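You operate a simulated robot arm through the tools that you are given. There is no shell and no other tool. Be economical: measure what you need, move in short steps, check, and stop when the job is done.

The job below is to be done with a simulated two-armed robot. You get a single attempt, and the scene is never put back.

TASK
Put the grey relay labelled "40A" from the shelf of the maroon stand of the black bench engine on the top of the maroon trainer side shelf and the grey relay marked "30A" on the top of the blue-legged table. Push the top cabinet drawer shut. Shut the sliding washer lid. Fetch the orange carton and set it on the clear pane. Open the fourth cabinet drawer from the top, put the coach bolt on the top of the blue-legged table away in the inside from the top of the fourth drawer of the red tool cabinet, then shut the drawer. Any order will do. Set down upright: orange carton.

The check looks at the end state, three seconds after you hand in, the way a careful person would. Anything else that was tipped, shoved, dropped, spilled or broken makes it a failure. A push-on lid holds only when it is set on centred and level and pressed home; a screw cap is set on level and turned clockwise until tight.

THE ROBOT
Two 7-joint arms with two-finger parallel grippers on one trunk, on a base that drives. Base frame: it is fixed to the floor where the robot stands at the start and does not move with it; the origin is under the middle of the robot, x ahead of it, y to its left, z up. Readings come in m, rad, newtons and seconds.
The left shoulder is at the start at [-0.092, 0.119, 0.825], the right one opposite. With the tool pointing down near the work surface each hand reaches from about 0.16 to 0.58 m from the robot's upright axis, wherever it stands, measured 20 degrees to its own side. Places, roughly: clear pane (21x12x1 cm) [-2.5, -2.8, 0.9]; coach bolt (9x3x3 cm) [-2.3, -3.1, 0.8]; fourth cabinet drawer [-4.8, 3.2, 0.6]; grey relay [0.5, -0.25, 0.75]; inside of the fourth drawer of the red tool cabine [-4.9, 3.2, 0.6]; orange carton [-1, -3.25, 1]; sliding washer lid [-4.9, -1.9, 0.9]; top cabinet drawer [-4.6, 3.2, 0.9]; top of the blue-legged table [-3.1, -3, 0.8]; top of the maroon trainer side shelf (21x17 cm) [-1.6, 3.34, 0.88]. Payload 3.43 kg a hand.
The tool frame of a hand sits at the grasp point between the pads (the TCP): z along the fingers, y along the line on which they close. The tips reach 0.03 m beyond it. The gripper opens to 0.094 m. The fingers are 0.028 m wide and 0.01 m thick; the gripper's body (0.05 by 0.096 m) begins 0.055 m behind the TCP.
Orientation is that of the tool frame in the base frame, as [roll, pitch, yaw] about the fixed x, y, z axes, in that order (R = Rz(yaw) Ry(pitch) Rx(roll)). With the fingers straight down and closing along the base's y, the tool's x points along the base's -x, its y along +y and its z along -z.

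THE INTERFACE
- The arms move only by the tool play_rows. It takes "left_commands", "right_commands" or both (then of equal length, played together; a hand with none holds still); each is a list of rows, each an object (a shift or turn left out is 0, a gripper value left out holds the last) with "jaw": the gripper command, from -1 (fully open) to 1 (shut), values between in proportion; "delta_pos": the shift along the tool's x, y, z in m, a list of three; "rot": the turn, a rotation vector about the tool's x, y, z in rad, a list of three. In form: [{"jaw": jaw, "delta_pos": [dx, dy, dz], "rot": [ax, ay, az]}, ...]. A call has 1 to 8 rows; each row is the pose to reach, as a shift and turn from the pose commanded when the call began, along the tool's axes at that moment. A row lasts 0.2 s, in which the tool goes at most 0.05 m and 0.15 rad; a call with a longer step from one row to the next is refused whole, and so is a gripper value outside its range. A pose out of reach is approached as far as the arm can. The call stops where the force on the tool passes 40 N (or 10 N more than at its start, if that is more) or the arm is blocked; 0.2 s more then pass. The fingers move at their own pace (about 0.153 m/s each) and stop on an object; they squeeze with about 37 N. The grip force told is the motor's: it shows also when the fingers shut on nothing. Time passes only in rows, and 0.2 s behind the last, so rows that repeat a pose let the fingers close. It gives the time, the measured TCP pose, the force on the tool (base axes), the opening and the grip force at its end, in the units of the frame above (readings bear some noise), with the torque about the TCP (base axes, N m) and any sound that the robot's microphone picked up.
- Cameras (640 x 400 px; columns grow to the right, rows downward): "scene" is now at [0.0261, -0.013, 1.5226]; the picture's right is [-0.17, -0.99, 0.00], its down [-0.83, 0.14, -0.54] and it looks along [0.53, -0.09, -0.84] (base axes); focal length 264 px, centre (320, 200). "left" rides on the left gripper at [0.076, -0.014, -0.102] in its tool frame; the picture's right is [0.18, 0.98, 0.00], its down [-0.75, 0.14, -0.64] and it looks along [-0.63, 0.12, 0.77] (tool axes); focal length 243 px, centre (320, 200). "right" rides on the right gripper at [0.076, 0.014, -0.102] in its tool frame; the picture's right is [-0.18, 0.98, 0.00], its down [-0.75, -0.14, -0.64] and it looks along [-0.63, -0.12, 0.77] (tool axes); focal length 243 px, centre (320, 200). There is no depth. A picture from a camera that has moved, and an enlarged one, comes with that camera's place and axes in the base frame and with its lens.
- camera(camera): a new picture of that camera. It takes no simulated time.
- slide_trunk(by): slides the trunk up (or, below 0, down) by that many m; the arms and the scene camera ride with it, the base frame stays. It gives what a move gives, with no picture.
- base_move(legs): drives the robot by 1 to 6 legs, each [ahead, left, turn to the left] in m, m and rad, along the robot's own axes; the way and the turn of a leg run together, so that a leg with both is an arc; at most 1.5 m and 3.142 rad a leg. The arms and the cameras ride along, it lands a little off, and it stops where it bumps. It gives what a move gives.
- pan_tilt(pan, tilt): turns the head with the scene camera to pan (to the left, within 2.496 rad either way) and tilt (down, from -0.506 to 1.204), counted from straight ahead of the robot. It gives what a move gives.
- inspect(camera, box): a new picture of the part [left, top, right, bottom] of that camera's present view, enlarged. It takes no simulated time.
- finish_job(): hands the job in; it is judged then, once.

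Work in short steps. Places have to be worked out from the pictures, the camera data and where the tool is seen: move nearer, look again, correct. Check each grasp and each placing, and mend what went wrong. You have 186 turns and 166 pictures in all, those below and enlarged ones among them. Open the grippers and draw the arms clear of the work before you hand the job in, unless the task says otherwise; then end with one line.

The tools are called by a JSON object that holds its "method" and its "body". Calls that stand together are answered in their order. play_rows: Moves the arms, as the interface text tells. Its arguments: {"type":"object","properties":{"left_commands":{"type":"array"},"right_commands":{"type":"array"}},"required":[]} The other tools are called the same way: slide_trunk (by) slides the trunk up or down; base_move (legs) drives the base; pan_tilt (pan, tilt) turns the head that bears the scene camera; camera (camera) takes a picture; inspect (camera, box) takes an enlarged picture of a part of a camera's view; finish_job () hands the job in.

At the start:

```text
t: 0.0
left_tcp_pos: [0.4252, 0.0587, 0.9462]
left_tool_rot: [-3.139, 0.0, 3.141]
left_force: [-0.4, 0.4, 0.0]
left_wrist_torque: [-0.01, 0.02, 0.0]
left_finger_gap: 0.094
left_gripper_force: 0.1
right_tcp_pos: [0.3032, -0.2006, 1.026]
right_tool_rot: [3.142, 0.0, 3.141]
right_force: [-0.7, -0.5, 0.5]
right_wrist_torque: [0.01, -0.01, -0.03]
right_finger_gap: 0.094
right_gripper_force: 0.1
trunk travel left (down, up): [-0.25, 0.085]
robot x, y, heading: [0.0021, 0.0007, 0.0]
head pan, tilt: [-0.171, 1.0]
```

scene: 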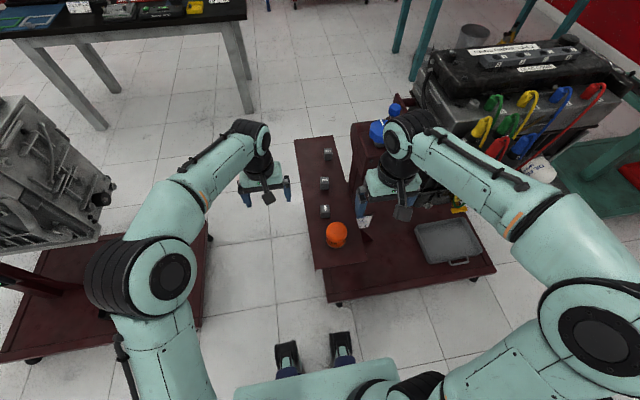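
right: 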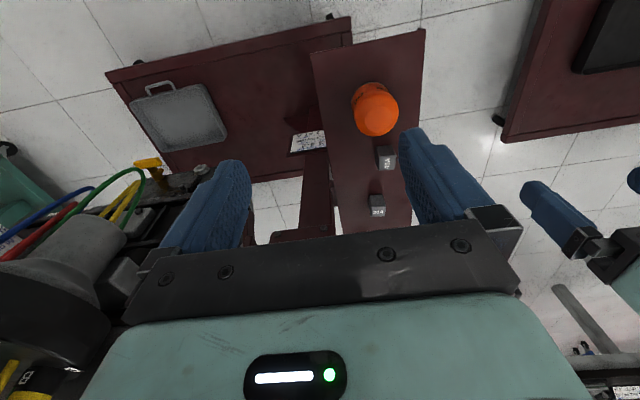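
left: 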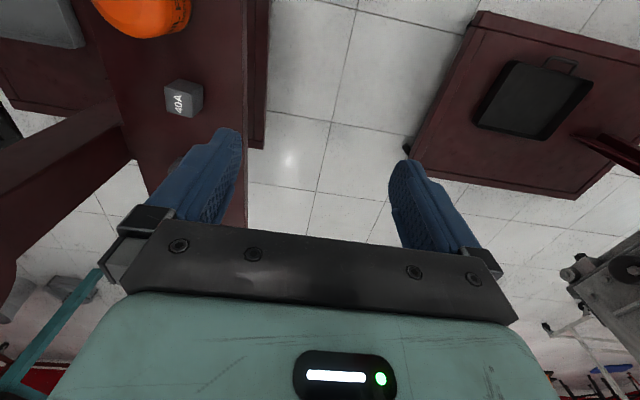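

I'll enlarge the view of the three relays to read their labels.

{"method": "inspect", "body": {"camera": "scene", "box": [280, 130, 380, 260]}}

{"method": "inspect", "body": {"camera": "right", "box": [300, 60, 440, 240]}}

```text
3.08 times, centred on (330, 195) of scene
camera zoom: at [0.0261, -0.013, 1.5226], right [-0.17, -0.99, 0.0], down [-0.83, 0.14, -0.54], along [0.53, -0.09, -0.84], focal length 813 px, centre (289, 215)
```

zoom: 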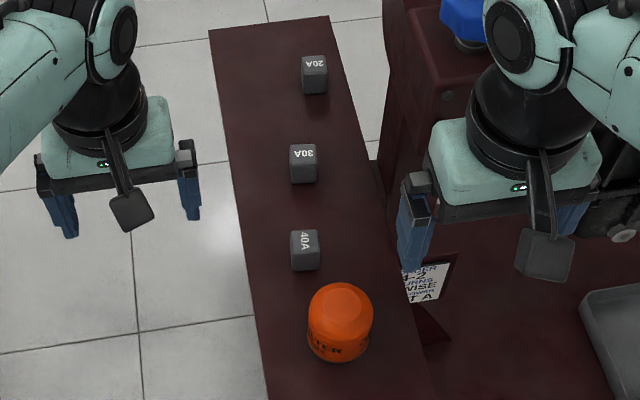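

```text
2.22 times, centred on (370, 150) of right
camera zoom: at [0.2267, -0.1877, 1.1298], right [0.18, 0.98, 0.0], down [0.75, -0.14, 0.64], along [0.63, -0.12, -0.77], focal length 539 px, centre (209, 311)
```

zoom: 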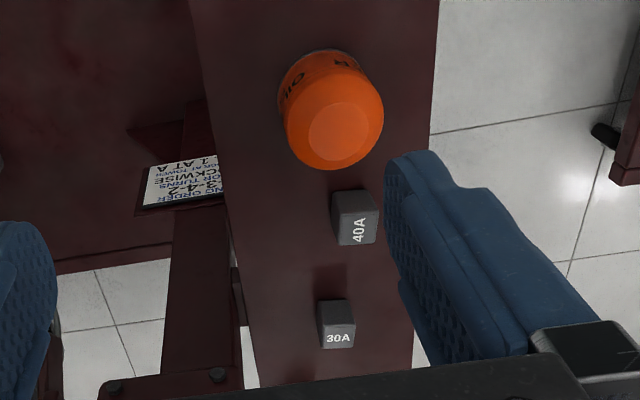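

40A sits at about [0.484,-0.109,0.74] (top) and 30A at about [0.603,-0.13,0.74]. I'll look down at the base to see how much room there is ahead.

{"method": "pan_tilt", "body": {"pan": -0.17, "tilt": 1.204}}

{"method": "camera", "body": {"camera": "scene"}}

```text
t: 0.7
left_tcp_pos: [0.4251, 0.0574, 0.9458]
left_tool_rot: [3.141, -0.001, -3.141]
left_force: [-0.6, 0.3, 0.6]
left_wrist_torque: [0.01, 0.0, 0.0]
left_finger_gap: 0.0939
left_gripper_force: 0.0
right_tcp_pos: [0.3023, -0.201, 1.026]
right_tool_rot: [-3.141, -0.002, -3.142]
right_force: [-0.9, -0.2, -0.1]
right_wrist_torque: [-0.01, -0.01, -0.02]
right_finger_gap: 0.094
right_gripper_force: 0.0
trunk travel left (down, up): [-0.25, 0.085]
robot x, y, heading: [0.004, -0.0019, 0.003]
head pan, tilt: [-0.169, 1.201]
```

```text
160 pictures are left
camera scene: at [0.0126, -0.0105, 1.5101], right [-0.17, -0.99, 0.0], down [-0.92, 0.16, -0.36], along [0.36, -0.06, -0.93], focal length 264 px, centre (320, 200)
```

scene: 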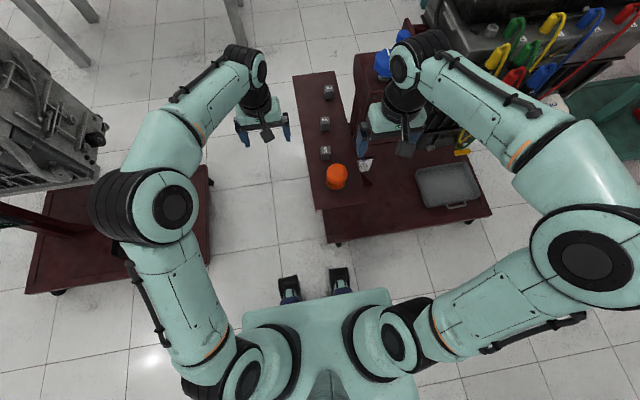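

There's about 0.12 m of clearance between the base front and the stand's platform, so I'll drive ahead 0.06.

{"method": "base_move", "body": {"legs": [[0.06, 0, 0]]}}

```text
t: 1.8
left_tcp_pos: [0.4591, 0.0686, 0.945]
left_tool_rot: [-3.141, -0.002, -3.141]
left_force: [0.8, -1.1, 0.5]
left_wrist_torque: [0.01, -0.01, -0.03]
left_finger_gap: 0.094
left_gripper_force: 0.1
right_tcp_pos: [0.3365, -0.192, 1.0258]
right_tool_rot: [-3.141, -0.002, 3.141]
right_force: [-1.0, 0.5, 0.1]
right_wrist_torque: [0.0, -0.02, -0.01]
right_finger_gap: 0.0942
right_gripper_force: 0.0
trunk travel left (down, up): [-0.25, 0.085]
robot x, y, heading: [0.0341, 0.0093, -0.001]
head pan, tilt: [-0.169, 1.201]
stopped in leg 1: the robot was blocked; the commanded pose is now the measured one
```

The base was blocked after 0.03 m. I'll check what it touched.

{"method": "camera", "body": {"camera": "scene"}}

```text
159 pictures are left
camera scene: at [0.0448, -0.0003, 1.51], right [-0.17, -0.99, 0.0], down [-0.92, 0.15, -0.36], along [0.36, -0.06, -0.93], focal length 264 px, centre (320, 200)
```

scene: 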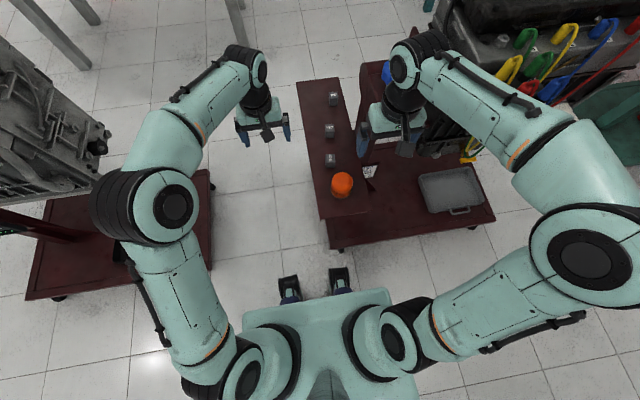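

Nothing has moved. I'll bring the right hand above 30A, around [0.603,-0.13,0.89].

{"method": "play_rows", "body": {"right_commands": [{"jaw": -1, "delta_pos": [-0.04, 0.009, 0.018]}, {"delta_pos": [-0.08, 0.018, 0.036]}, {"delta_pos": [-0.12, 0.027, 0.054]}, {"delta_pos": [-0.16, 0.036, 0.072]}, {"delta_pos": [-0.2, 0.045, 0.09]}, {"delta_pos": [-0.24, 0.054, 0.108]}, {"delta_pos": [-0.2665, 0.062, 0.13]}, {"delta_pos": [-0.2665, 0.062, 0.13]}]}}

{"method": "camera", "body": {"camera": "right"}}

```text
t: 2.6
left_tcp_pos: [0.4595, 0.0683, 0.9431]
left_tool_rot: [-3.14, -0.001, -3.141]
left_force: [-0.2, 0.4, -0.2]
left_wrist_torque: [-0.04, 0.01, -0.01]
left_finger_gap: 0.094
left_gripper_force: 0.1
right_tcp_pos: [0.4464, -0.1676, 0.9754]
right_tool_rot: [-3.136, -0.033, 3.122]
right_force: [-16.0, 1.5, 6.1]
right_wrist_torque: [-0.39, -0.51, -0.79]
right_finger_gap: 0.0934
right_gripper_force: 0.2
trunk travel left (down, up): [-0.25, 0.085]
robot x, y, heading: [0.0348, 0.0082, 0.001]
head pan, tilt: [-0.169, 1.201]
stopped in row 4 (right hand): the force on the tool passed its limit at 99 N (the readings are from after the stop); the commanded pose is now the measured one
```

```text
158 pictures are left
camera right: at [0.3749, -0.1523, 1.0808], right [0.2, 0.98, -0.01], down [0.77, -0.15, 0.62], along [0.6, -0.13, -0.79], focal length 243 px, centre (320, 200)
```

right: 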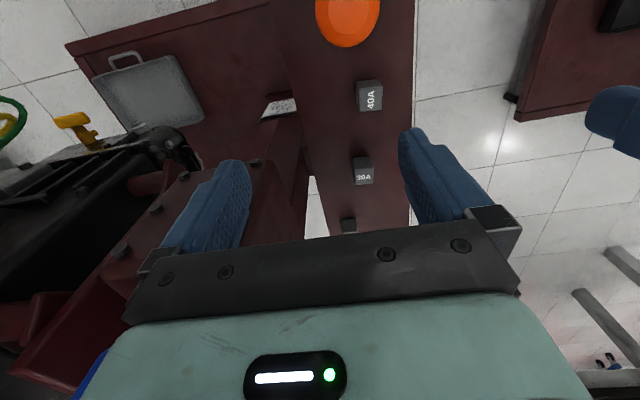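

Something stopped the hand at 99 N. I'll look at the scene before I move again.

{"method": "camera", "body": {"camera": "scene"}}

```text
157 pictures are left
camera scene: at [0.0466, -0.0017, 1.5101], right [-0.17, -0.99, 0.0], down [-0.92, 0.16, -0.36], along [0.36, -0.06, -0.93], focal length 264 px, centre (320, 200)
```

scene: 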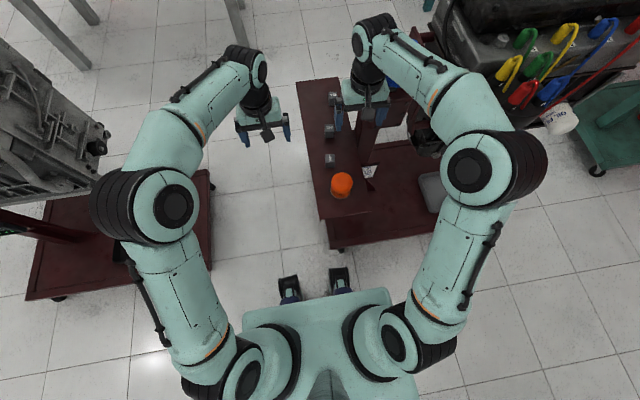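

The right finger has likely met the maroon post block of the stand. I'll draw back along the same path and look at the block.

{"method": "play_rows", "body": {"right_commands": [{"delta_pos": [0.04, -0.009, -0.018]}, {"delta_pos": [0.08, -0.018, -0.036]}, {"delta_pos": [0.12, -0.03, -0.06]}, {"delta_pos": [0.15, -0.06, -0.06]}, {"delta_pos": [0.17, -0.1, -0.06]}, {"delta_pos": [0.17, -0.1, -0.06]}]}}

{"method": "pan_tilt", "body": {"pan": -0.3, "tilt": 0.8}}

{"method": "camera", "body": {"camera": "scene"}}

{"method": "camera", "body": {"camera": "left"}}

```text
t: 4.0
left_tcp_pos: [0.4615, 0.067, 0.9452]
left_tool_rot: [3.14, -0.002, -3.141]
left_force: [-0.4, 0.0, 0.0]
left_wrist_torque: [0.03, -0.02, 0.0]
left_finger_gap: 0.0942
left_gripper_force: 0.0
right_tcp_pos: [0.2807, -0.2673, 1.0385]
right_tool_rot: [-3.136, -0.028, 3.124]
right_force: [-0.5, 0.3, 0.5]
right_wrist_torque: [-0.04, 0.05, 0.01]
right_finger_gap: 0.094
right_gripper_force: 0.1
trunk travel left (down, up): [-0.25, 0.085]
robot x, y, heading: [0.0371, 0.0093, -0.001]
head pan, tilt: [-0.169, 1.201]
```

```text
t: 4.9
left_tcp_pos: [0.4599, 0.0671, 0.944]
left_tool_rot: [3.139, -0.002, -3.141]
left_force: [-1.1, -0.6, 0.2]
left_wrist_torque: [0.01, 0.02, -0.02]
left_finger_gap: 0.0939
left_gripper_force: 0.0
right_tcp_pos: [0.2814, -0.2662, 1.0378]
right_tool_rot: [-3.135, -0.029, 3.124]
right_force: [0.1, 0.1, 0.6]
right_wrist_torque: [-0.01, 0.02, 0.01]
right_finger_gap: 0.094
right_gripper_force: 0.0
trunk travel left (down, up): [-0.25, 0.085]
robot x, y, heading: [0.0321, 0.0094, 0.006]
head pan, tilt: [-0.3, 0.799]
```

```text
156 pictures are left
camera scene: at [0.0693, -0.0165, 1.5377], right [-0.29, -0.96, 0.0], down [-0.69, 0.21, -0.7], along [0.67, -0.21, -0.72], focal length 264 px, centre (320, 200)
```

scene: 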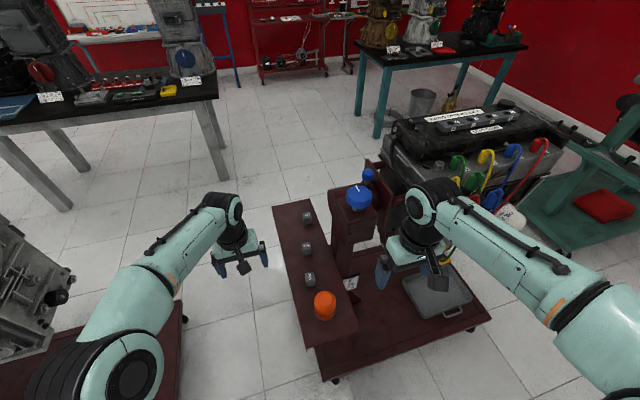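

```text
155 pictures are left
camera left: at [0.3836, 0.053, 1.0468], right [-0.18, 0.98, 0.0], down [0.75, 0.14, 0.64], along [0.63, 0.12, -0.77], focal length 243 px, centre (320, 200)
```

left: 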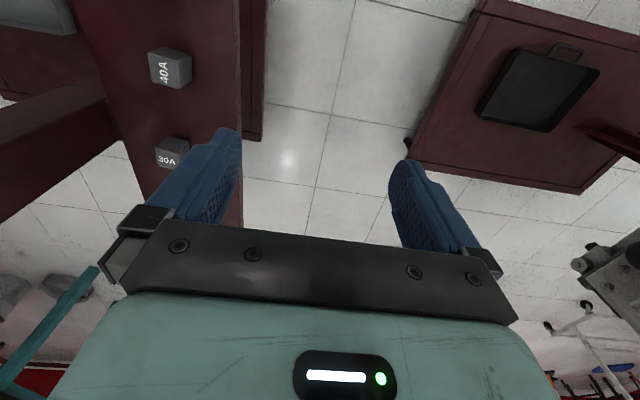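

The maroon post with its blue handwheel stands at about x 0.43–0.55, y<-0.17, topping out near z 1.1. I'll take the relays with the fingers closing along x, camera side to the left. First I turn the left hand by 90° while moving toward 40A.

{"method": "play_rows", "body": {"left_commands": [{"rot": [0, 0, 0.145], "delta_pos": [0, -0.01, 0]}, {"rot": [0, 0, 0.29], "delta_pos": [0, -0.02, 0]}, {"rot": [0, 0, 0.435], "delta_pos": [0, -0.03, 0]}, {"rot": [0, 0, 0.58], "delta_pos": [0, -0.04, 0]}, {"rot": [0, 0, 0.725], "delta_pos": [0, -0.05, 0]}, {"rot": [0, 0, 0.87], "delta_pos": [0, -0.06, 0]}, {"rot": [0, 0, 1.015], "delta_pos": [0, -0.07, 0]}, {"rot": [0, 0, 1.16], "delta_pos": [0, -0.08, 0]}]}}

{"method": "camera", "body": {"camera": "left"}}

```text
t: 6.7
left_tcp_pos: [0.4591, -0.0143, 0.9433]
left_tool_rot: [-3.14, 0.0, 1.979]
left_force: [-0.9, 1.1, 0.2]
left_wrist_torque: [-0.01, 0.0, -0.03]
left_finger_gap: 0.0939
left_gripper_force: 0.1
right_tcp_pos: [0.2811, -0.2656, 1.0374]
right_tool_rot: [-3.136, -0.028, 3.123]
right_force: [-0.4, 0.2, 0.4]
right_wrist_torque: [0.01, 0.0, 0.0]
right_finger_gap: 0.0939
right_gripper_force: 0.2
trunk travel left (down, up): [-0.25, 0.085]
robot x, y, heading: [0.0348, 0.011, -0.002]
head pan, tilt: [-0.3, 0.799]
```

```text
154 pictures are left
camera left: at [0.4155, 0.0506, 1.0465], right [0.83, 0.56, 0.0], down [0.43, -0.64, 0.64], along [0.36, -0.53, -0.77], focal length 243 px, centre (320, 200)
```

left: 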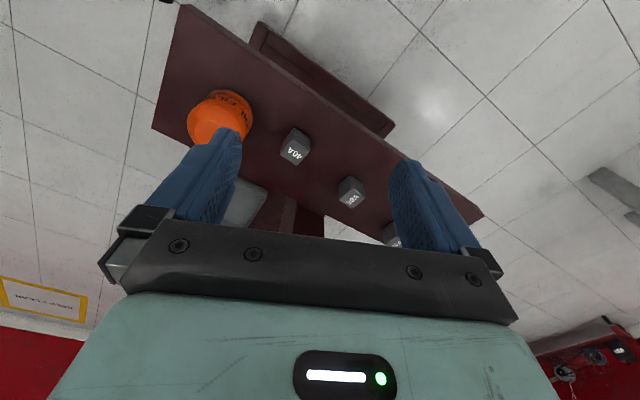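

The turn works. I'll finish it and move over 40A.

{"method": "play_rows", "body": {"left_commands": [{"rot": [0, 0, 0.14], "delta_pos": [-0.027, -0.002, 0.02]}, {"rot": [0, 0, 0.28], "delta_pos": [-0.054, -0.005, 0.04]}, {"rot": [0, 0, 0.408], "delta_pos": [-0.0797, -0.0072, 0.06]}, {"rot": [0, 0, 0.408], "delta_pos": [-0.0797, -0.0072, 0.06]}]}}

{"method": "camera", "body": {"camera": "left"}}

{"method": "camera", "body": {"camera": "scene"}}

```text
t: 7.7
left_tcp_pos: [0.4878, -0.0874, 0.8822]
left_tool_rot: [-3.139, -0.003, 1.573]
left_force: [-0.2, -0.3, -0.1]
left_wrist_torque: [-0.02, 0.02, 0.01]
left_finger_gap: 0.094
left_gripper_force: 0.1
right_tcp_pos: [0.2805, -0.2646, 1.0382]
right_tool_rot: [-3.137, -0.028, 3.124]
right_force: [0.2, 0.0, 0.1]
right_wrist_torque: [-0.01, -0.02, 0.03]
right_finger_gap: 0.094
right_gripper_force: 0.2
trunk travel left (down, up): [-0.25, 0.085]
robot x, y, heading: [0.0334, 0.0079, 0.001]
head pan, tilt: [-0.3, 0.799]
```

```text
153 pictures are left
camera left: at [0.4722, -0.0108, 0.9843], right [0.98, 0.19, 0.0], down [0.14, -0.75, 0.64], along [0.12, -0.63, -0.77], focal length 243 px, centre (320, 200)
```

left: 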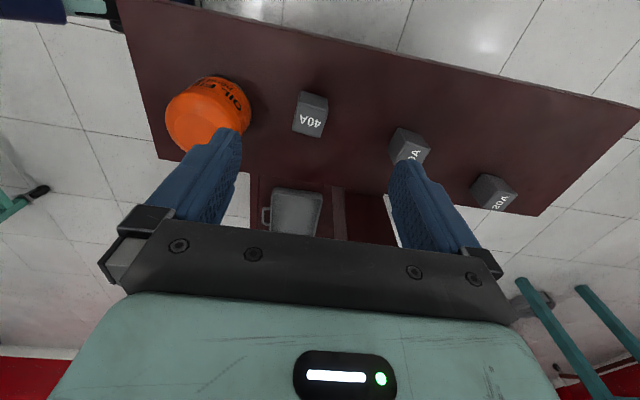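

```text
152 pictures are left
camera scene: at [0.0688, -0.0161, 1.5378], right [-0.29, -0.96, 0.0], down [-0.68, 0.21, -0.7], along [0.67, -0.21, -0.72], focal length 264 px, centre (320, 200)
```

scene: 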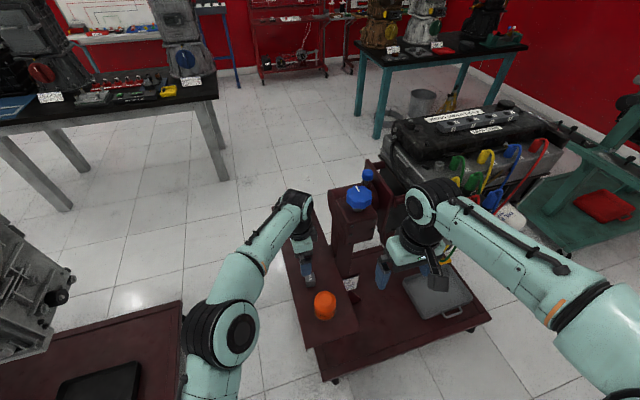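

40A's top is at about [0.482,-0.109,0.74], and the shelf is near z 0.70. I'll narrow the jaws to about 0.06 m to clear the oil filter and come down to z 0.80.

{"method": "play_rows", "body": {"left_commands": [{"jaw": -0.28, "delta_pos": [-0.0216, -0.005, 0.03]}, {"delta_pos": [-0.0216, -0.005, 0.06]}, {"delta_pos": [-0.0216, -0.005, 0.08]}, {"delta_pos": [-0.0216, -0.005, 0.08]}]}}

{"method": "camera", "body": {"camera": "left"}}

```text
t: 8.7
left_tcp_pos: [0.4812, -0.11, 0.8038]
left_tool_rot: [-3.141, -0.003, 1.575]
left_force: [0.0, 0.4, -0.5]
left_wrist_torque: [-0.05, -0.04, 0.05]
left_finger_gap: 0.06
left_gripper_force: 0.1
right_tcp_pos: [0.2815, -0.2654, 1.0373]
right_tool_rot: [-3.138, -0.027, 3.125]
right_force: [0.0, 0.5, -0.3]
right_wrist_torque: [0.0, 0.01, -0.01]
right_finger_gap: 0.0941
right_gripper_force: 0.1
trunk travel left (down, up): [-0.25, 0.085]
robot x, y, heading: [0.0329, 0.0097, 0.003]
head pan, tilt: [-0.3, 0.799]
```

```text
151 pictures are left
camera left: at [0.4676, -0.0337, 0.9055], right [0.98, 0.19, 0.0], down [0.15, -0.75, 0.64], along [0.12, -0.63, -0.77], focal length 243 px, centre (320, 200)
```

left: 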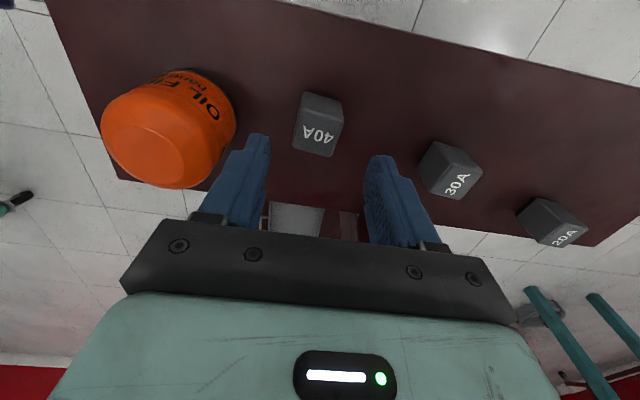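

40A lies square between the fingers, so I go down and close.

{"method": "play_rows", "body": {"left_commands": [{"delta_pos": [-0.003, -0.001, 0.03]}, {"delta_pos": [-0.003, -0.001, 0.062]}, {"jaw": 1, "delta_pos": [-0.003, -0.001, 0.062]}, {"delta_pos": [-0.003, -0.001, 0.062]}, {"delta_pos": [-0.003, -0.001, 0.062]}, {"delta_pos": [-0.003, -0.001, 0.04]}, {"delta_pos": [-0.003, -0.001, 0.0]}]}}

{"method": "camera", "body": {"camera": "left"}}

```text
t: 10.3
left_tcp_pos: [0.4825, -0.1147, 0.8043]
left_tool_rot: [-3.141, -0.001, 1.575]
left_force: [-0.4, 0.2, 0.3]
left_wrist_torque: [0.0, -0.02, 0.02]
left_finger_gap: 0.0356
left_gripper_force: 36.9
right_tcp_pos: [0.2805, -0.2651, 1.0382]
right_tool_rot: [-3.136, -0.028, 3.124]
right_force: [0.1, 0.3, -0.4]
right_wrist_torque: [-0.01, -0.04, -0.01]
right_finger_gap: 0.0939
right_gripper_force: 0.1
trunk travel left (down, up): [-0.25, 0.085]
robot x, y, heading: [0.0314, 0.0099, 0.002]
head pan, tilt: [-0.3, 0.799]
```

```text
150 pictures are left
camera left: at [0.4679, -0.0381, 0.9074], right [0.98, 0.19, 0.0], down [0.14, -0.75, 0.64], along [0.12, -0.63, -0.77], focal length 243 px, centre (320, 200)
```

left: 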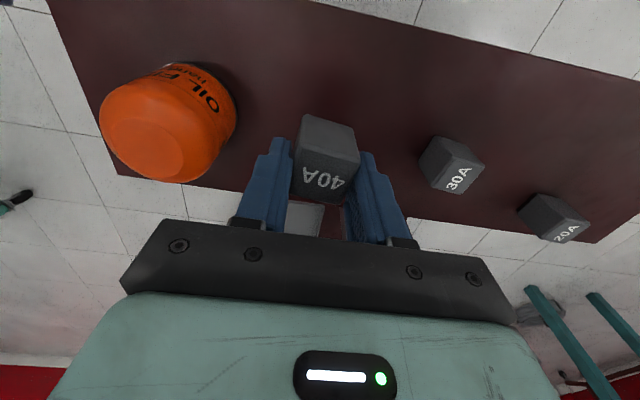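

40A is held (0.0356 m wide). I lift the left hand and draw it back to the left, well clear.

{"method": "play_rows", "body": {"left_commands": [{"delta_pos": [0.0, 0, -0.045]}, {"delta_pos": [0.01, 0, -0.09]}, {"delta_pos": [0.05, -0.01, -0.11]}, {"delta_pos": [0.09, -0.03, -0.13]}, {"delta_pos": [0.13, -0.05, -0.14]}, {"delta_pos": [0.16, -0.08, -0.14]}, {"delta_pos": [0.18, -0.11, -0.14]}]}}

{"method": "base_move", "body": {"legs": [[-0.01, 0.1, 0]]}}

```text
t: 11.9
left_tcp_pos: [0.3642, 0.0676, 0.9439]
left_tool_rot: [-3.139, -0.002, 1.576]
left_force: [0.2, 0.0, 0.3]
left_wrist_torque: [0.01, 0.03, -0.02]
left_finger_gap: 0.0355
left_gripper_force: 37.1
right_tcp_pos: [0.28, -0.2653, 1.038]
right_tool_rot: [-3.134, -0.029, 3.126]
right_force: [0.2, 0.3, -0.4]
right_wrist_torque: [0.01, 0.02, -0.01]
right_finger_gap: 0.0939
right_gripper_force: 0.1
trunk travel left (down, up): [-0.25, 0.085]
robot x, y, heading: [0.0368, 0.008, -0.0]
head pan, tilt: [-0.3, 0.799]
```

```text
t: 13.4
left_tcp_pos: [0.3559, 0.166, 0.9438]
left_tool_rot: [-3.138, -0.002, 1.572]
left_force: [1.2, 0.2, -0.5]
left_wrist_torque: [-0.01, 0.02, 0.02]
left_finger_gap: 0.0352
left_gripper_force: 37.3
right_tcp_pos: [0.2705, -0.1669, 1.0378]
right_tool_rot: [-3.135, -0.027, 3.124]
right_force: [0.2, 1.0, -0.5]
right_wrist_torque: [-0.01, -0.01, 0.0]
right_finger_gap: 0.0938
right_gripper_force: 0.0
trunk travel left (down, up): [-0.25, 0.085]
robot x, y, heading: [0.0246, 0.109, -0.001]
head pan, tilt: [-0.3, 0.799]
```

The base has shifted left. Now I turn the right hand by 90° while bringing it to about [0.32,-0.05,1.0].

{"method": "play_rows", "body": {"right_commands": [{"rot": [0, 0, 0.145], "delta_pos": [-0.006, 0.015, 0.005]}, {"rot": [0, 0, 0.29], "delta_pos": [-0.012, 0.03, 0.01]}, {"rot": [0, 0, 0.435], "delta_pos": [-0.018, 0.045, 0.015]}, {"rot": [0, 0, 0.58], "delta_pos": [-0.025, 0.06, 0.02]}, {"rot": [0, 0, 0.725], "delta_pos": [-0.03, 0.075, 0.025]}, {"rot": [0, 0, 0.87], "delta_pos": [-0.036, 0.09, 0.03]}, {"rot": [0, 0, 1.015], "delta_pos": [-0.043, 0.105, 0.035]}, {"rot": [0, 0, 1.16], "delta_pos": [-0.05, 0.12, 0.04]}]}}

{"method": "camera", "body": {"camera": "scene"}}

```text
t: 15.2
left_tcp_pos: [0.3559, 0.1657, 0.9433]
left_tool_rot: [-3.141, -0.002, 1.573]
left_force: [0.9, 0.7, 0.4]
left_wrist_torque: [0.0, -0.03, 0.02]
left_finger_gap: 0.0354
left_gripper_force: 37.2
right_tcp_pos: [0.3212, -0.0457, 0.9952]
right_tool_rot: [-3.114, -0.007, 1.961]
right_force: [0.3, 0.8, 0.0]
right_wrist_torque: [0.01, -0.02, -0.02]
right_finger_gap: 0.0942
right_gripper_force: 0.0
trunk travel left (down, up): [-0.25, 0.085]
robot x, y, heading: [0.0285, 0.1092, 0.0]
head pan, tilt: [-0.3, 0.799]
```

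```text
149 pictures are left
camera scene: at [0.0601, 0.0829, 1.5378], right [-0.3, -0.96, 0.0], down [-0.69, 0.21, -0.7], along [0.67, -0.21, -0.72], focal length 264 px, centre (320, 200)
```

scene: 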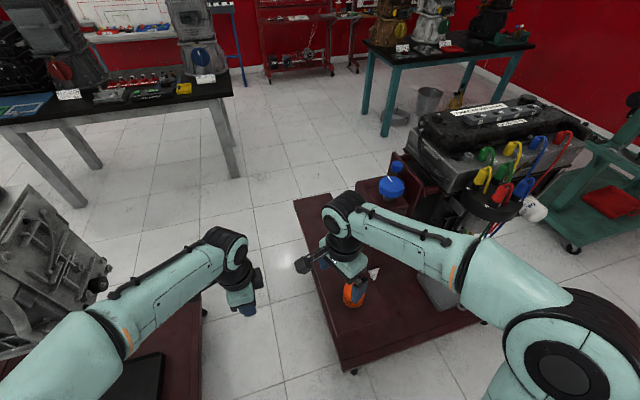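

The blue knob re-triangulates to about [0.51,-0.26,1.04]. The hand should pass on its left, y ≥ -0.05, until the arm is extended. I finish the turn and advance in steps at height.

{"method": "play_rows", "body": {"right_commands": [{"rot": [0, 0, 0.13], "delta_pos": [-0.015, 0.041, 0]}, {"rot": [0, 0, 0.26], "delta_pos": [-0.03, 0.082, 0]}, {"rot": [0, 0, 0.39], "delta_pos": [-0.045, 0.122, 0]}, {"rot": [0, 0, 0.39], "delta_pos": [-0.06, 0.165, 0]}, {"rot": [0, 0, 0.39], "delta_pos": [-0.075, 0.205, 0]}, {"rot": [0, 0, 0.39], "delta_pos": [-0.075, 0.205, 0]}]}}

{"method": "camera", "body": {"camera": "scene"}}

{"method": "camera", "body": {"camera": "right"}}

```text
t: 16.6
left_tcp_pos: [0.3547, 0.165, 0.9441]
left_tool_rot: [-3.139, -0.002, 1.573]
left_force: [0.2, 0.5, 0.2]
left_wrist_torque: [0.02, -0.01, -0.01]
left_finger_gap: 0.0353
left_gripper_force: 37.2
right_tcp_pos: [0.5323, -0.0405, 0.9891]
right_tool_rot: [-3.111, 0.006, 1.575]
right_force: [0.1, 0.2, 0.8]
right_wrist_torque: [0.01, -0.03, 0.02]
right_finger_gap: 0.0941
right_gripper_force: 0.2
right hand out of reach, approached as far as the arm can: row 5, 6
trunk travel left (down, up): [-0.25, 0.085]
robot x, y, heading: [0.0225, 0.1076, 0.0]
head pan, tilt: [-0.3, 0.799]
```

```text
148 pictures are left
camera scene: at [0.0586, 0.0824, 1.5378], right [-0.3, -0.96, 0.0], down [-0.68, 0.21, -0.7], along [0.67, -0.21, -0.72], focal length 264 px, centre (320, 200)
```

scene: 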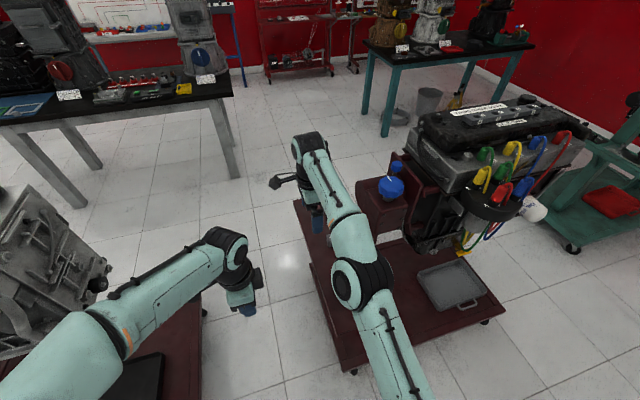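

```text
147 pictures are left
camera right: at [0.5494, 0.0367, 1.092], right [0.98, -0.18, -0.03], down [-0.12, -0.75, 0.65], along [-0.14, -0.63, -0.76], focal length 243 px, centre (320, 200)
```

right: 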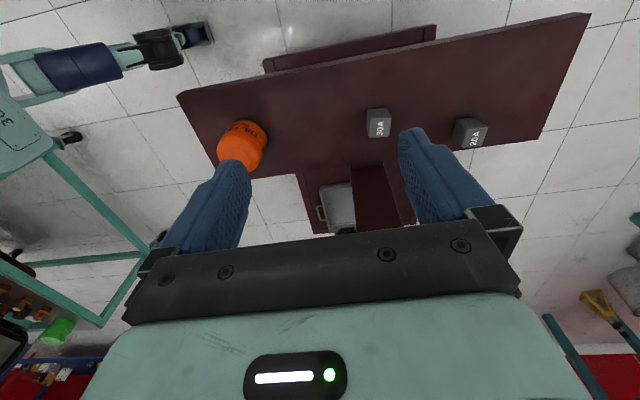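

The arm passes to the left of the post but is at its reach limit at this height. Raising the trunk and lowering the hand should gain reach.

{"method": "slide_trunk", "body": {"by": 0.08}}

{"method": "play_rows", "body": {"right_commands": [{"delta_pos": [0, 0, 0.045]}, {"delta_pos": [0, 0.01, 0.09]}, {"delta_pos": [0, 0.03, 0.13]}, {"delta_pos": [0, 0.05, 0.165]}, {"delta_pos": [-0.02, 0.065, 0.185]}, {"delta_pos": [-0.05, 0.07, 0.2]}, {"delta_pos": [-0.07, 0.07, 0.2]}, {"delta_pos": [-0.07, 0.07, 0.2]}]}}

{"method": "camera", "body": {"camera": "right"}}

{"method": "camera", "body": {"camera": "scene"}}

```text
t: 17.8
left_tcp_pos: [0.3552, 0.1668, 1.0226]
left_tool_rot: [-3.14, -0.001, 1.573]
left_force: [-0.3, -0.1, -0.5]
left_wrist_torque: [0.02, -0.01, 0.0]
left_finger_gap: 0.0351
left_gripper_force: 36.9
right_tcp_pos: [0.5323, -0.0388, 1.0708]
right_tool_rot: [-3.112, 0.003, 1.572]
right_force: [0.4, -0.9, -0.7]
right_wrist_torque: [-0.02, 0.0, -0.02]
right_finger_gap: 0.0944
right_gripper_force: 0.1
trunk travel left (down, up): [-0.33, 0.005]
robot x, y, heading: [0.0264, 0.1082, -0.006]
head pan, tilt: [-0.3, 0.799]
```

```text
t: 19.6
left_tcp_pos: [0.3546, 0.1667, 1.0242]
left_tool_rot: [-3.141, -0.001, 1.574]
left_force: [0.4, -0.8, 0.1]
left_wrist_torque: [-0.01, 0.0, -0.01]
left_finger_gap: 0.035
left_gripper_force: 37.2
right_tcp_pos: [0.6015, -0.1121, 0.8682]
right_tool_rot: [-3.115, 0.004, 1.575]
right_force: [0.1, 0.3, 0.7]
right_wrist_torque: [0.03, 0.0, -0.03]
right_finger_gap: 0.0938
right_gripper_force: 0.1
trunk travel left (down, up): [-0.33, 0.005]
robot x, y, heading: [0.0229, 0.1076, 0.001]
head pan, tilt: [-0.3, 0.799]
```

```text
146 pictures are left
camera right: at [0.6188, -0.0361, 0.9712], right [0.98, -0.18, -0.03], down [-0.12, -0.75, 0.65], along [-0.14, -0.63, -0.76], focal length 243 px, centre (320, 200)
```

right: 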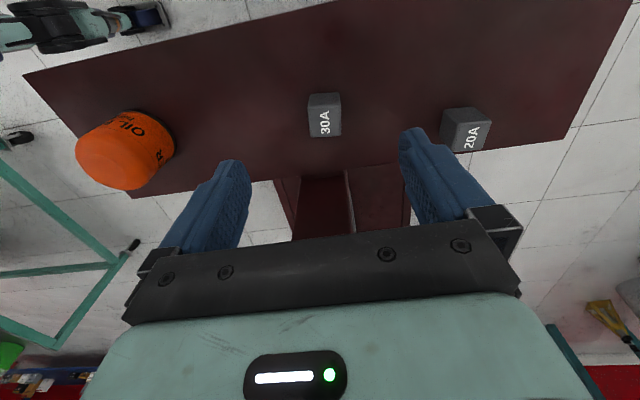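

```text
145 pictures are left
camera scene: at [0.0587, 0.0829, 1.6233], right [-0.3, -0.96, 0.0], down [-0.68, 0.21, -0.7], along [0.67, -0.21, -0.72], focal length 264 px, centre (320, 200)
```

scene: 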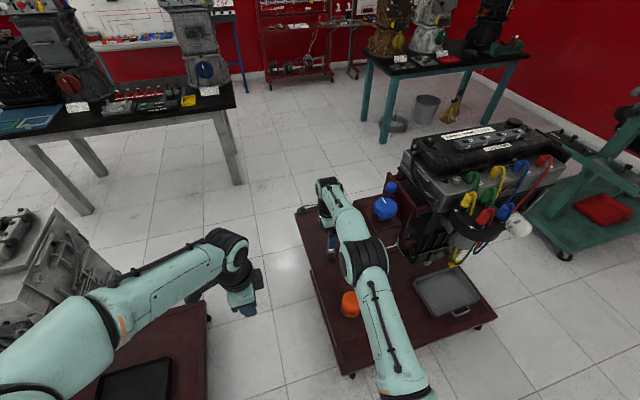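

30A's centre is at about [0.5995,-0.130] and square. I narrow the jaws and go down to grip it.

{"method": "play_rows", "body": {"right_commands": [{"jaw": -0.28, "delta_pos": [-0.016, -0.002, 0.04]}, {"delta_pos": [-0.016, -0.002, 0.08]}, {"delta_pos": [-0.016, -0.002, 0.11]}, {"delta_pos": [-0.016, -0.002, 0.126]}, {"delta_pos": [-0.016, -0.002, 0.126]}, {"jaw": 1, "delta_pos": [-0.016, -0.002, 0.126]}, {"delta_pos": [-0.016, -0.002, 0.126]}, {"delta_pos": [-0.016, -0.002, 0.1]}]}}

{"method": "camera", "body": {"camera": "right"}}

```text
t: 21.4
left_tcp_pos: [0.3557, 0.1666, 1.0236]
left_tool_rot: [-3.139, -0.002, 1.572]
left_force: [-0.7, 1.3, -0.1]
left_wrist_torque: [0.01, 0.0, 0.02]
left_finger_gap: 0.0353
left_gripper_force: 36.8
right_tcp_pos: [0.593, -0.1264, 0.7692]
right_tool_rot: [-3.113, 0.004, 1.574]
right_force: [0.4, -0.2, -0.6]
right_wrist_torque: [0.02, -0.01, 0.0]
right_finger_gap: 0.0356
right_gripper_force: 36.7
trunk travel left (down, up): [-0.33, 0.005]
robot x, y, heading: [0.0263, 0.1071, 0.006]
head pan, tilt: [-0.3, 0.799]
```

```text
144 pictures are left
camera right: at [0.6108, -0.051, 0.8722], right [0.98, -0.18, -0.03], down [-0.12, -0.75, 0.65], along [-0.14, -0.63, -0.76], focal length 243 px, centre (320, 200)
```

right: 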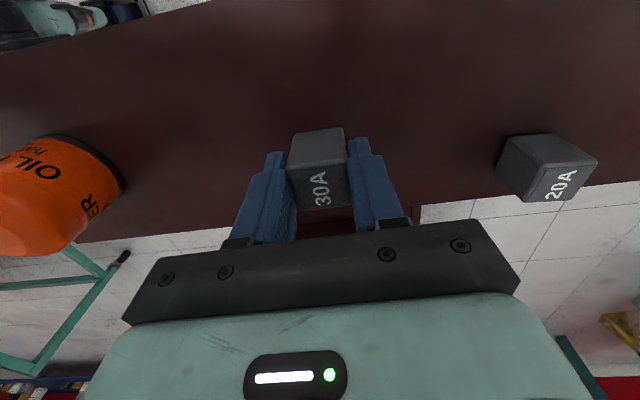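

30A is gripped. I retreat along the same path: up, left, then back.

{"method": "play_rows", "body": {"right_commands": [{"delta_pos": [0, 0, -0.045]}, {"delta_pos": [0.015, 0.0, -0.09]}, {"delta_pos": [0.04, -0.01, -0.12]}, {"delta_pos": [0.07, -0.03, -0.14]}, {"delta_pos": [0.085, -0.06, -0.16]}, {"delta_pos": [0.085, -0.1, -0.175]}, {"delta_pos": [0.085, -0.14, -0.19]}, {"delta_pos": [0.085, -0.18, -0.2]}]}}

{"method": "play_rows", "body": {"right_commands": [{"delta_pos": [0, -0.04, 0]}, {"delta_pos": [0, -0.08, 0]}, {"delta_pos": [-0.02, -0.1, 0]}, {"delta_pos": [-0.05, -0.12, 0]}, {"delta_pos": [-0.08, -0.14, 0]}, {"delta_pos": [-0.1, -0.15, 0]}]}}

{"method": "pan_tilt", "body": {"pan": 1.5, "tilt": 0.4}}

{"method": "camera", "body": {"camera": "scene"}}

```text
t: 23.2
left_tcp_pos: [0.3556, 0.166, 1.023]
left_tool_rot: [-3.14, -0.002, 1.572]
left_force: [-1.4, -0.5, -0.5]
left_wrist_torque: [0.01, -0.04, -0.02]
left_finger_gap: 0.0352
left_gripper_force: 37.4
right_tcp_pos: [0.418, -0.0438, 0.9736]
right_tool_rot: [-3.114, 0.004, 1.573]
right_force: [-0.4, 0.6, -0.2]
right_wrist_torque: [0.01, -0.03, 0.0]
right_finger_gap: 0.0354
right_gripper_force: 37.3
trunk travel left (down, up): [-0.33, 0.005]
robot x, y, heading: [0.0233, 0.1068, 0.0]
head pan, tilt: [-0.3, 0.799]
```

```text
t: 24.6
left_tcp_pos: [0.356, 0.1658, 1.0238]
left_tool_rot: [-3.14, -0.002, 1.572]
left_force: [0.8, -0.9, -0.1]
left_wrist_torque: [-0.04, 0.0, -0.02]
left_finger_gap: 0.0353
left_gripper_force: 37.2
right_tcp_pos: [0.2665, -0.1416, 0.9778]
right_tool_rot: [-3.114, 0.004, 1.575]
right_force: [-0.3, 0.5, -0.1]
right_wrist_torque: [-0.04, 0.02, -0.02]
right_finger_gap: 0.0351
right_gripper_force: 37.2
trunk travel left (down, up): [-0.33, 0.005]
robot x, y, heading: [0.0221, 0.1089, -0.006]
head pan, tilt: [-0.3, 0.799]
```

```text
t: 26.4
left_tcp_pos: [0.3569, 0.1662, 1.0234]
left_tool_rot: [-3.14, -0.001, 1.571]
left_force: [0.8, 0.4, 0.0]
left_wrist_torque: [-0.03, 0.01, -0.01]
left_finger_gap: 0.0355
left_gripper_force: 37.3
right_tcp_pos: [0.2679, -0.1404, 0.977]
right_tool_rot: [-3.115, 0.005, 1.575]
right_force: [0.6, 0.1, -0.5]
right_wrist_torque: [-0.02, -0.02, 0.01]
right_finger_gap: 0.0355
right_gripper_force: 37.2
trunk travel left (down, up): [-0.33, 0.005]
robot x, y, heading: [0.0254, 0.1084, 0.002]
head pan, tilt: [1.499, 0.4]
```

```text
143 pictures are left
camera scene: at [-0.0117, 0.1989, 1.6584], right [1.0, -0.07, 0.0], down [-0.03, -0.39, -0.92], along [0.07, 0.92, -0.39], focal length 264 px, centre (320, 200)
```

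scene: 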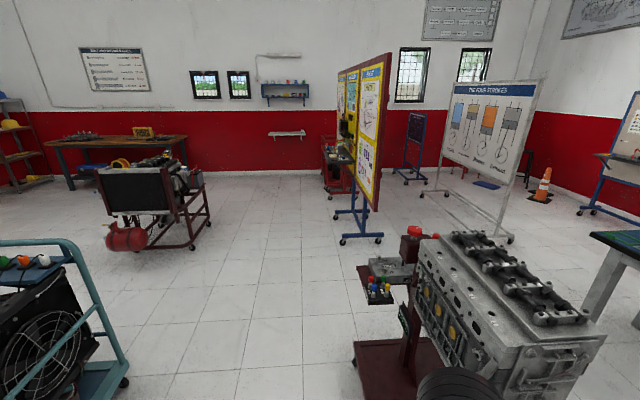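

The trainer, with its radiator and red tank, is ahead-left. I'll look further around the room for the driving layout.

{"method": "inspect", "body": {"camera": "scene", "box": [60, 110, 260, 270]}}

{"method": "pan_tilt", "body": {"pan": 2.49, "tilt": 0.35}}

{"method": "camera", "body": {"camera": "scene"}}

{"method": "pan_tilt", "body": {"pan": -2.2, "tilt": 0.35}}

{"method": "camera", "body": {"camera": "scene"}}

```text
2.50 times, centred on (160, 190) of scene
camera zoom: at [-0.0117, 0.1989, 1.6584], right [1.0, -0.07, 0.0], down [-0.03, -0.39, -0.92], along [0.07, 0.92, -0.39], focal length 660 px, centre (720, 225)
```

zoom: 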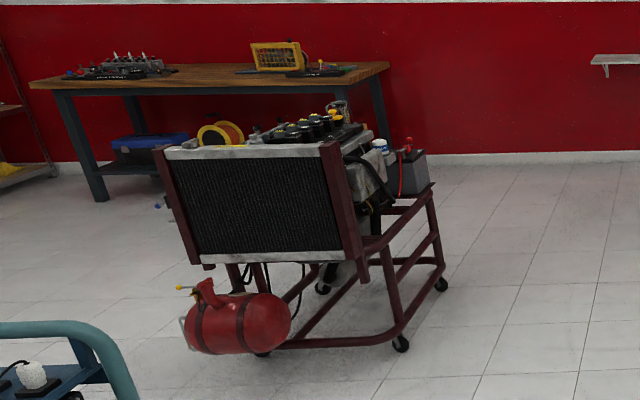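

```text
t: 27.7
left_tcp_pos: [0.3561, 0.1668, 1.0232]
left_tool_rot: [-3.14, 0.0, 1.572]
left_force: [-0.2, -0.1, -1.0]
left_wrist_torque: [-0.03, 0.0, -0.05]
left_finger_gap: 0.0351
left_gripper_force: 36.5
right_tcp_pos: [0.2699, -0.1406, 0.9767]
right_tool_rot: [-3.113, 0.003, 1.575]
right_force: [0.2, 0.2, -0.2]
right_wrist_torque: [0.0, 0.0, 0.02]
right_finger_gap: 0.0355
right_gripper_force: 37.2
trunk travel left (down, up): [-0.33, 0.005]
robot x, y, heading: [0.0272, 0.1083, 0.001]
head pan, tilt: [2.491, 0.351]
```

```text
141 pictures are left
camera scene: at [-0.0924, 0.163, 1.663], right [0.61, 0.8, 0.0], down [0.27, -0.21, -0.94], along [-0.75, 0.57, -0.34], focal length 264 px, centre (320, 200)
```

scene: 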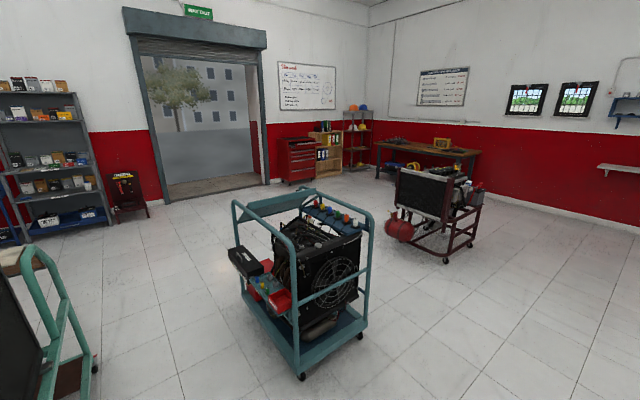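

```text
t: 31.4
left_tcp_pos: [0.3555, 0.1664, 1.022]
left_tool_rot: [-3.141, -0.001, 1.573]
left_force: [0.4, -0.5, 0.3]
left_wrist_torque: [0.0, -0.02, 0.03]
left_finger_gap: 0.0355
left_gripper_force: 36.5
right_tcp_pos: [0.2679, -0.1409, 0.9773]
right_tool_rot: [-3.113, 0.004, 1.574]
right_force: [0.6, -0.1, -0.1]
right_wrist_torque: [0.01, 0.02, 0.03]
right_finger_gap: 0.0355
right_gripper_force: 37.4
trunk travel left (down, up): [-0.33, 0.005]
robot x, y, heading: [0.0264, 0.1059, -0.0]
head pan, tilt: [-2.201, 0.351]
```

```text
140 pictures are left
camera scene: at [-0.0732, 0.0312, 1.663], right [-0.81, 0.59, 0.0], down [0.2, 0.28, -0.94], along [-0.55, -0.76, -0.34], focal length 264 px, centre (320, 200)
```

scene: 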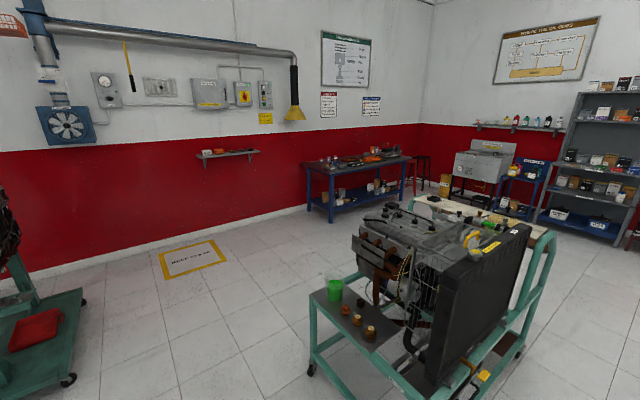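

Room map: the teal fan cart spans about x -2.2..-1.1, y 0.75..1.35, and the left stand is at x>0.33. The lane at x≈-0.4 is free, so I back out, turn left and drive north.

{"method": "base_move", "body": {"legs": [[-0.42, 0, 0], [0, 0, 1.571], [1.5, 0, 0], [1.1, 0, 0]]}}

{"method": "pan_tilt", "body": {"pan": 1.1, "tilt": 0.45}}

{"method": "camera", "body": {"camera": "scene"}}

```text
t: 50.2
left_tcp_pos: [-0.4151, 3.055, 1.0247]
left_tool_rot: [-3.14, -0.002, 3.112]
left_force: [0.5, -0.7, -0.8]
left_wrist_torque: [0.02, 0.02, 0.0]
left_finger_gap: 0.0348
left_gripper_force: 37.0
right_tcp_pos: [-0.1106, 2.956, 0.9758]
right_tool_rot: [-3.114, 0.004, 3.112]
right_force: [1.2, 0.3, -0.7]
right_wrist_torque: [0.02, 0.03, -0.01]
right_finger_gap: 0.0354
right_gripper_force: 37.3
trunk travel left (down, up): [-0.33, 0.005]
robot x, y, heading: [-0.3664, 2.724, 1.534]
head pan, tilt: [-2.201, 0.351]
```

```text
t: 53.0
left_tcp_pos: [-0.4151, 3.0557, 1.0238]
left_tool_rot: [-3.141, -0.002, 3.113]
left_force: [-1.1, 0.2, -0.1]
left_wrist_torque: [0.03, -0.02, 0.0]
left_finger_gap: 0.035
left_gripper_force: 38.0
right_tcp_pos: [-0.111, 2.958, 0.9776]
right_tool_rot: [-3.112, 0.003, 3.111]
right_force: [-0.9, -0.1, -0.1]
right_wrist_torque: [0.01, -0.03, 0.01]
right_finger_gap: 0.0354
right_gripper_force: 37.0
trunk travel left (down, up): [-0.33, 0.005]
robot x, y, heading: [-0.3628, 2.7223, 1.54]
head pan, tilt: [1.1, 0.45]
```

```text
139 pictures are left
camera scene: at [-0.4476, 2.721, 1.6537], right [0.48, 0.88, 0.0], down [0.38, -0.21, -0.9], along [-0.79, 0.43, -0.44], focal length 264 px, centre (320, 200)
```

scene: 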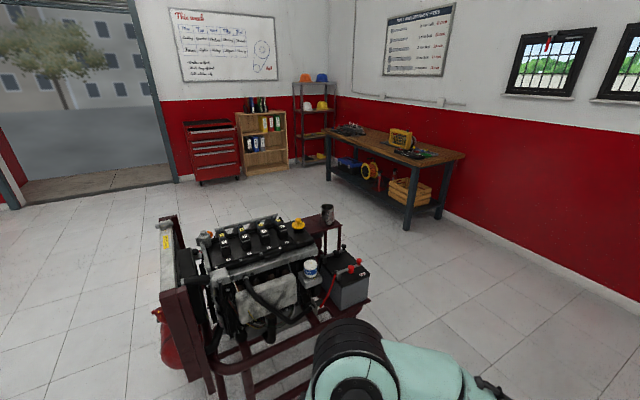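

The side shelf is the small maroon platform with the dark jar. I zoom in on it.

{"method": "inspect", "body": {"camera": "scene", "box": [230, 180, 400, 290]}}

```text
3.64 times, centred on (315, 235) of scene
camera zoom: at [-0.4476, 2.721, 1.6537], right [0.48, 0.88, 0.0], down [0.38, -0.21, -0.9], along [-0.79, 0.43, -0.44], focal length 961 px, centre (338, 73)
```

zoom: 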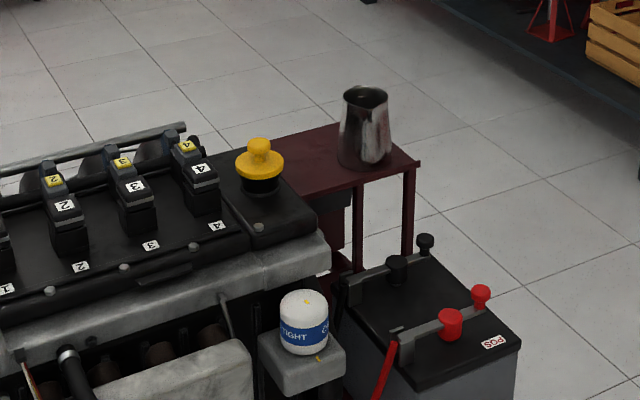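

The free area on the side shelf is around [-1.62,3.29], west and south of the jar. I'll go round the north side and approach from the west, turning the hands back along the way.

{"method": "base_move", "body": {"legs": [[1.5, 0, 0], [0, 0, 1.6], [1.5, 0, 0], [0.58, 0, 0], [0, 0, 1.571], [1.0, 0, 0]]}}

{"method": "play_rows", "body": {"left_commands": [{"rot": [0, 0, -0.145]}, {"rot": [0, 0, -0.29]}, {"rot": [0, 0, -0.435]}, {"rot": [0, 0, -0.58]}, {"rot": [0, 0, -0.725]}, {"rot": [0, 0, -0.87]}, {"rot": [0, 0, -1.015]}, {"rot": [0, 0, -1.16]}], "right_commands": [{"rot": [0, 0, -0.145]}, {"rot": [0, 0, -0.29]}, {"rot": [0, 0, -0.435]}, {"rot": [0, 0, -0.58]}, {"rot": [0, 0, -0.725]}, {"rot": [0, 0, -0.87]}, {"rot": [0, 0, -1.015]}, {"rot": [0, 0, -1.16]}]}}

{"method": "base_move", "body": {"legs": [[0, 0, 1.571]]}}

{"method": "pan_tilt", "body": {"pan": 0, "tilt": 0.7}}

{"method": "camera", "body": {"camera": "scene"}}

```text
t: 82.8
left_tcp_pos: [-2.363, 2.9481, 1.0236]
left_tool_rot: [-3.139, 0.0, -0.014]
left_force: [-0.6, 0.2, -0.8]
left_wrist_torque: [0.03, 0.02, -0.03]
left_finger_gap: 0.035
left_gripper_force: 37.6
right_tcp_pos: [-2.6688, 3.0412, 0.9763]
right_tool_rot: [-3.114, 0.003, -0.011]
right_force: [-0.3, 0.1, -0.7]
right_wrist_torque: [0.0, -0.03, 0.0]
right_finger_gap: 0.0356
right_gripper_force: 36.6
trunk travel left (down, up): [-0.33, 0.005]
robot x, y, heading: [-2.4178, 3.2807, -1.584]
head pan, tilt: [1.1, 0.45]
```

```text
t: 84.6
left_tcp_pos: [-2.364, 2.9508, 1.0232]
left_tool_rot: [-3.141, -0.001, 1.151]
left_force: [0.3, -0.2, -1.3]
left_wrist_torque: [0.02, 0.0, 0.01]
left_finger_gap: 0.0351
left_gripper_force: 37.0
right_tcp_pos: [-2.6697, 3.04, 0.9756]
right_tool_rot: [-3.128, -0.024, 1.151]
right_force: [0.1, -0.3, -0.4]
right_wrist_torque: [-0.01, 0.01, -0.02]
right_finger_gap: 0.0354
right_gripper_force: 37.0
trunk travel left (down, up): [-0.33, 0.005]
robot x, y, heading: [-2.4186, 3.2787, -1.584]
head pan, tilt: [1.1, 0.45]
```

```text
t: 88.8
left_tcp_pos: [-2.0839, 3.3267, 1.0228]
left_tool_rot: [-3.141, -0.002, 2.698]
left_force: [-0.2, -0.7, -0.1]
left_wrist_torque: [0.03, 0.02, 0.02]
left_finger_gap: 0.035
left_gripper_force: 36.5
right_tcp_pos: [-2.1823, 3.0213, 0.977]
right_tool_rot: [-3.126, -0.024, 2.696]
right_force: [0.2, 0.0, -0.4]
right_wrist_torque: [0.01, 0.02, 0.01]
right_finger_gap: 0.0354
right_gripper_force: 37.1
trunk travel left (down, up): [-0.33, 0.005]
robot x, y, heading: [-2.4122, 3.28, -0.036]
head pan, tilt: [1.1, 0.45]
```

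```text
t: 90.1
left_tcp_pos: [-2.0851, 3.3256, 1.0221]
left_tool_rot: [-3.141, -0.002, 2.697]
left_force: [-0.1, 0.6, -0.5]
left_wrist_torque: [0.01, 0.03, -0.01]
left_finger_gap: 0.0356
left_gripper_force: 36.6
right_tcp_pos: [-2.1821, 3.0233, 0.9777]
right_tool_rot: [-3.125, -0.024, 2.697]
right_force: [0.3, 0.1, -0.2]
right_wrist_torque: [0.0, 0.0, 0.01]
right_finger_gap: 0.0353
right_gripper_force: 37.1
trunk travel left (down, up): [-0.33, 0.005]
robot x, y, heading: [-2.4159, 3.2784, -0.038]
head pan, tilt: [0.0, 0.7]
```

```text
137 pictures are left
camera scene: at [-2.3746, 3.2778, 1.6316], right [-0.04, -1.0, 0.0], down [-0.64, 0.02, -0.77], along [0.76, -0.03, -0.64], focal length 264 px, centre (320, 200)
```

scene: 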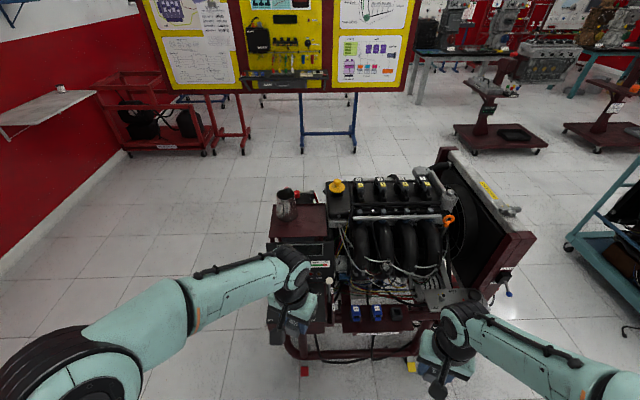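

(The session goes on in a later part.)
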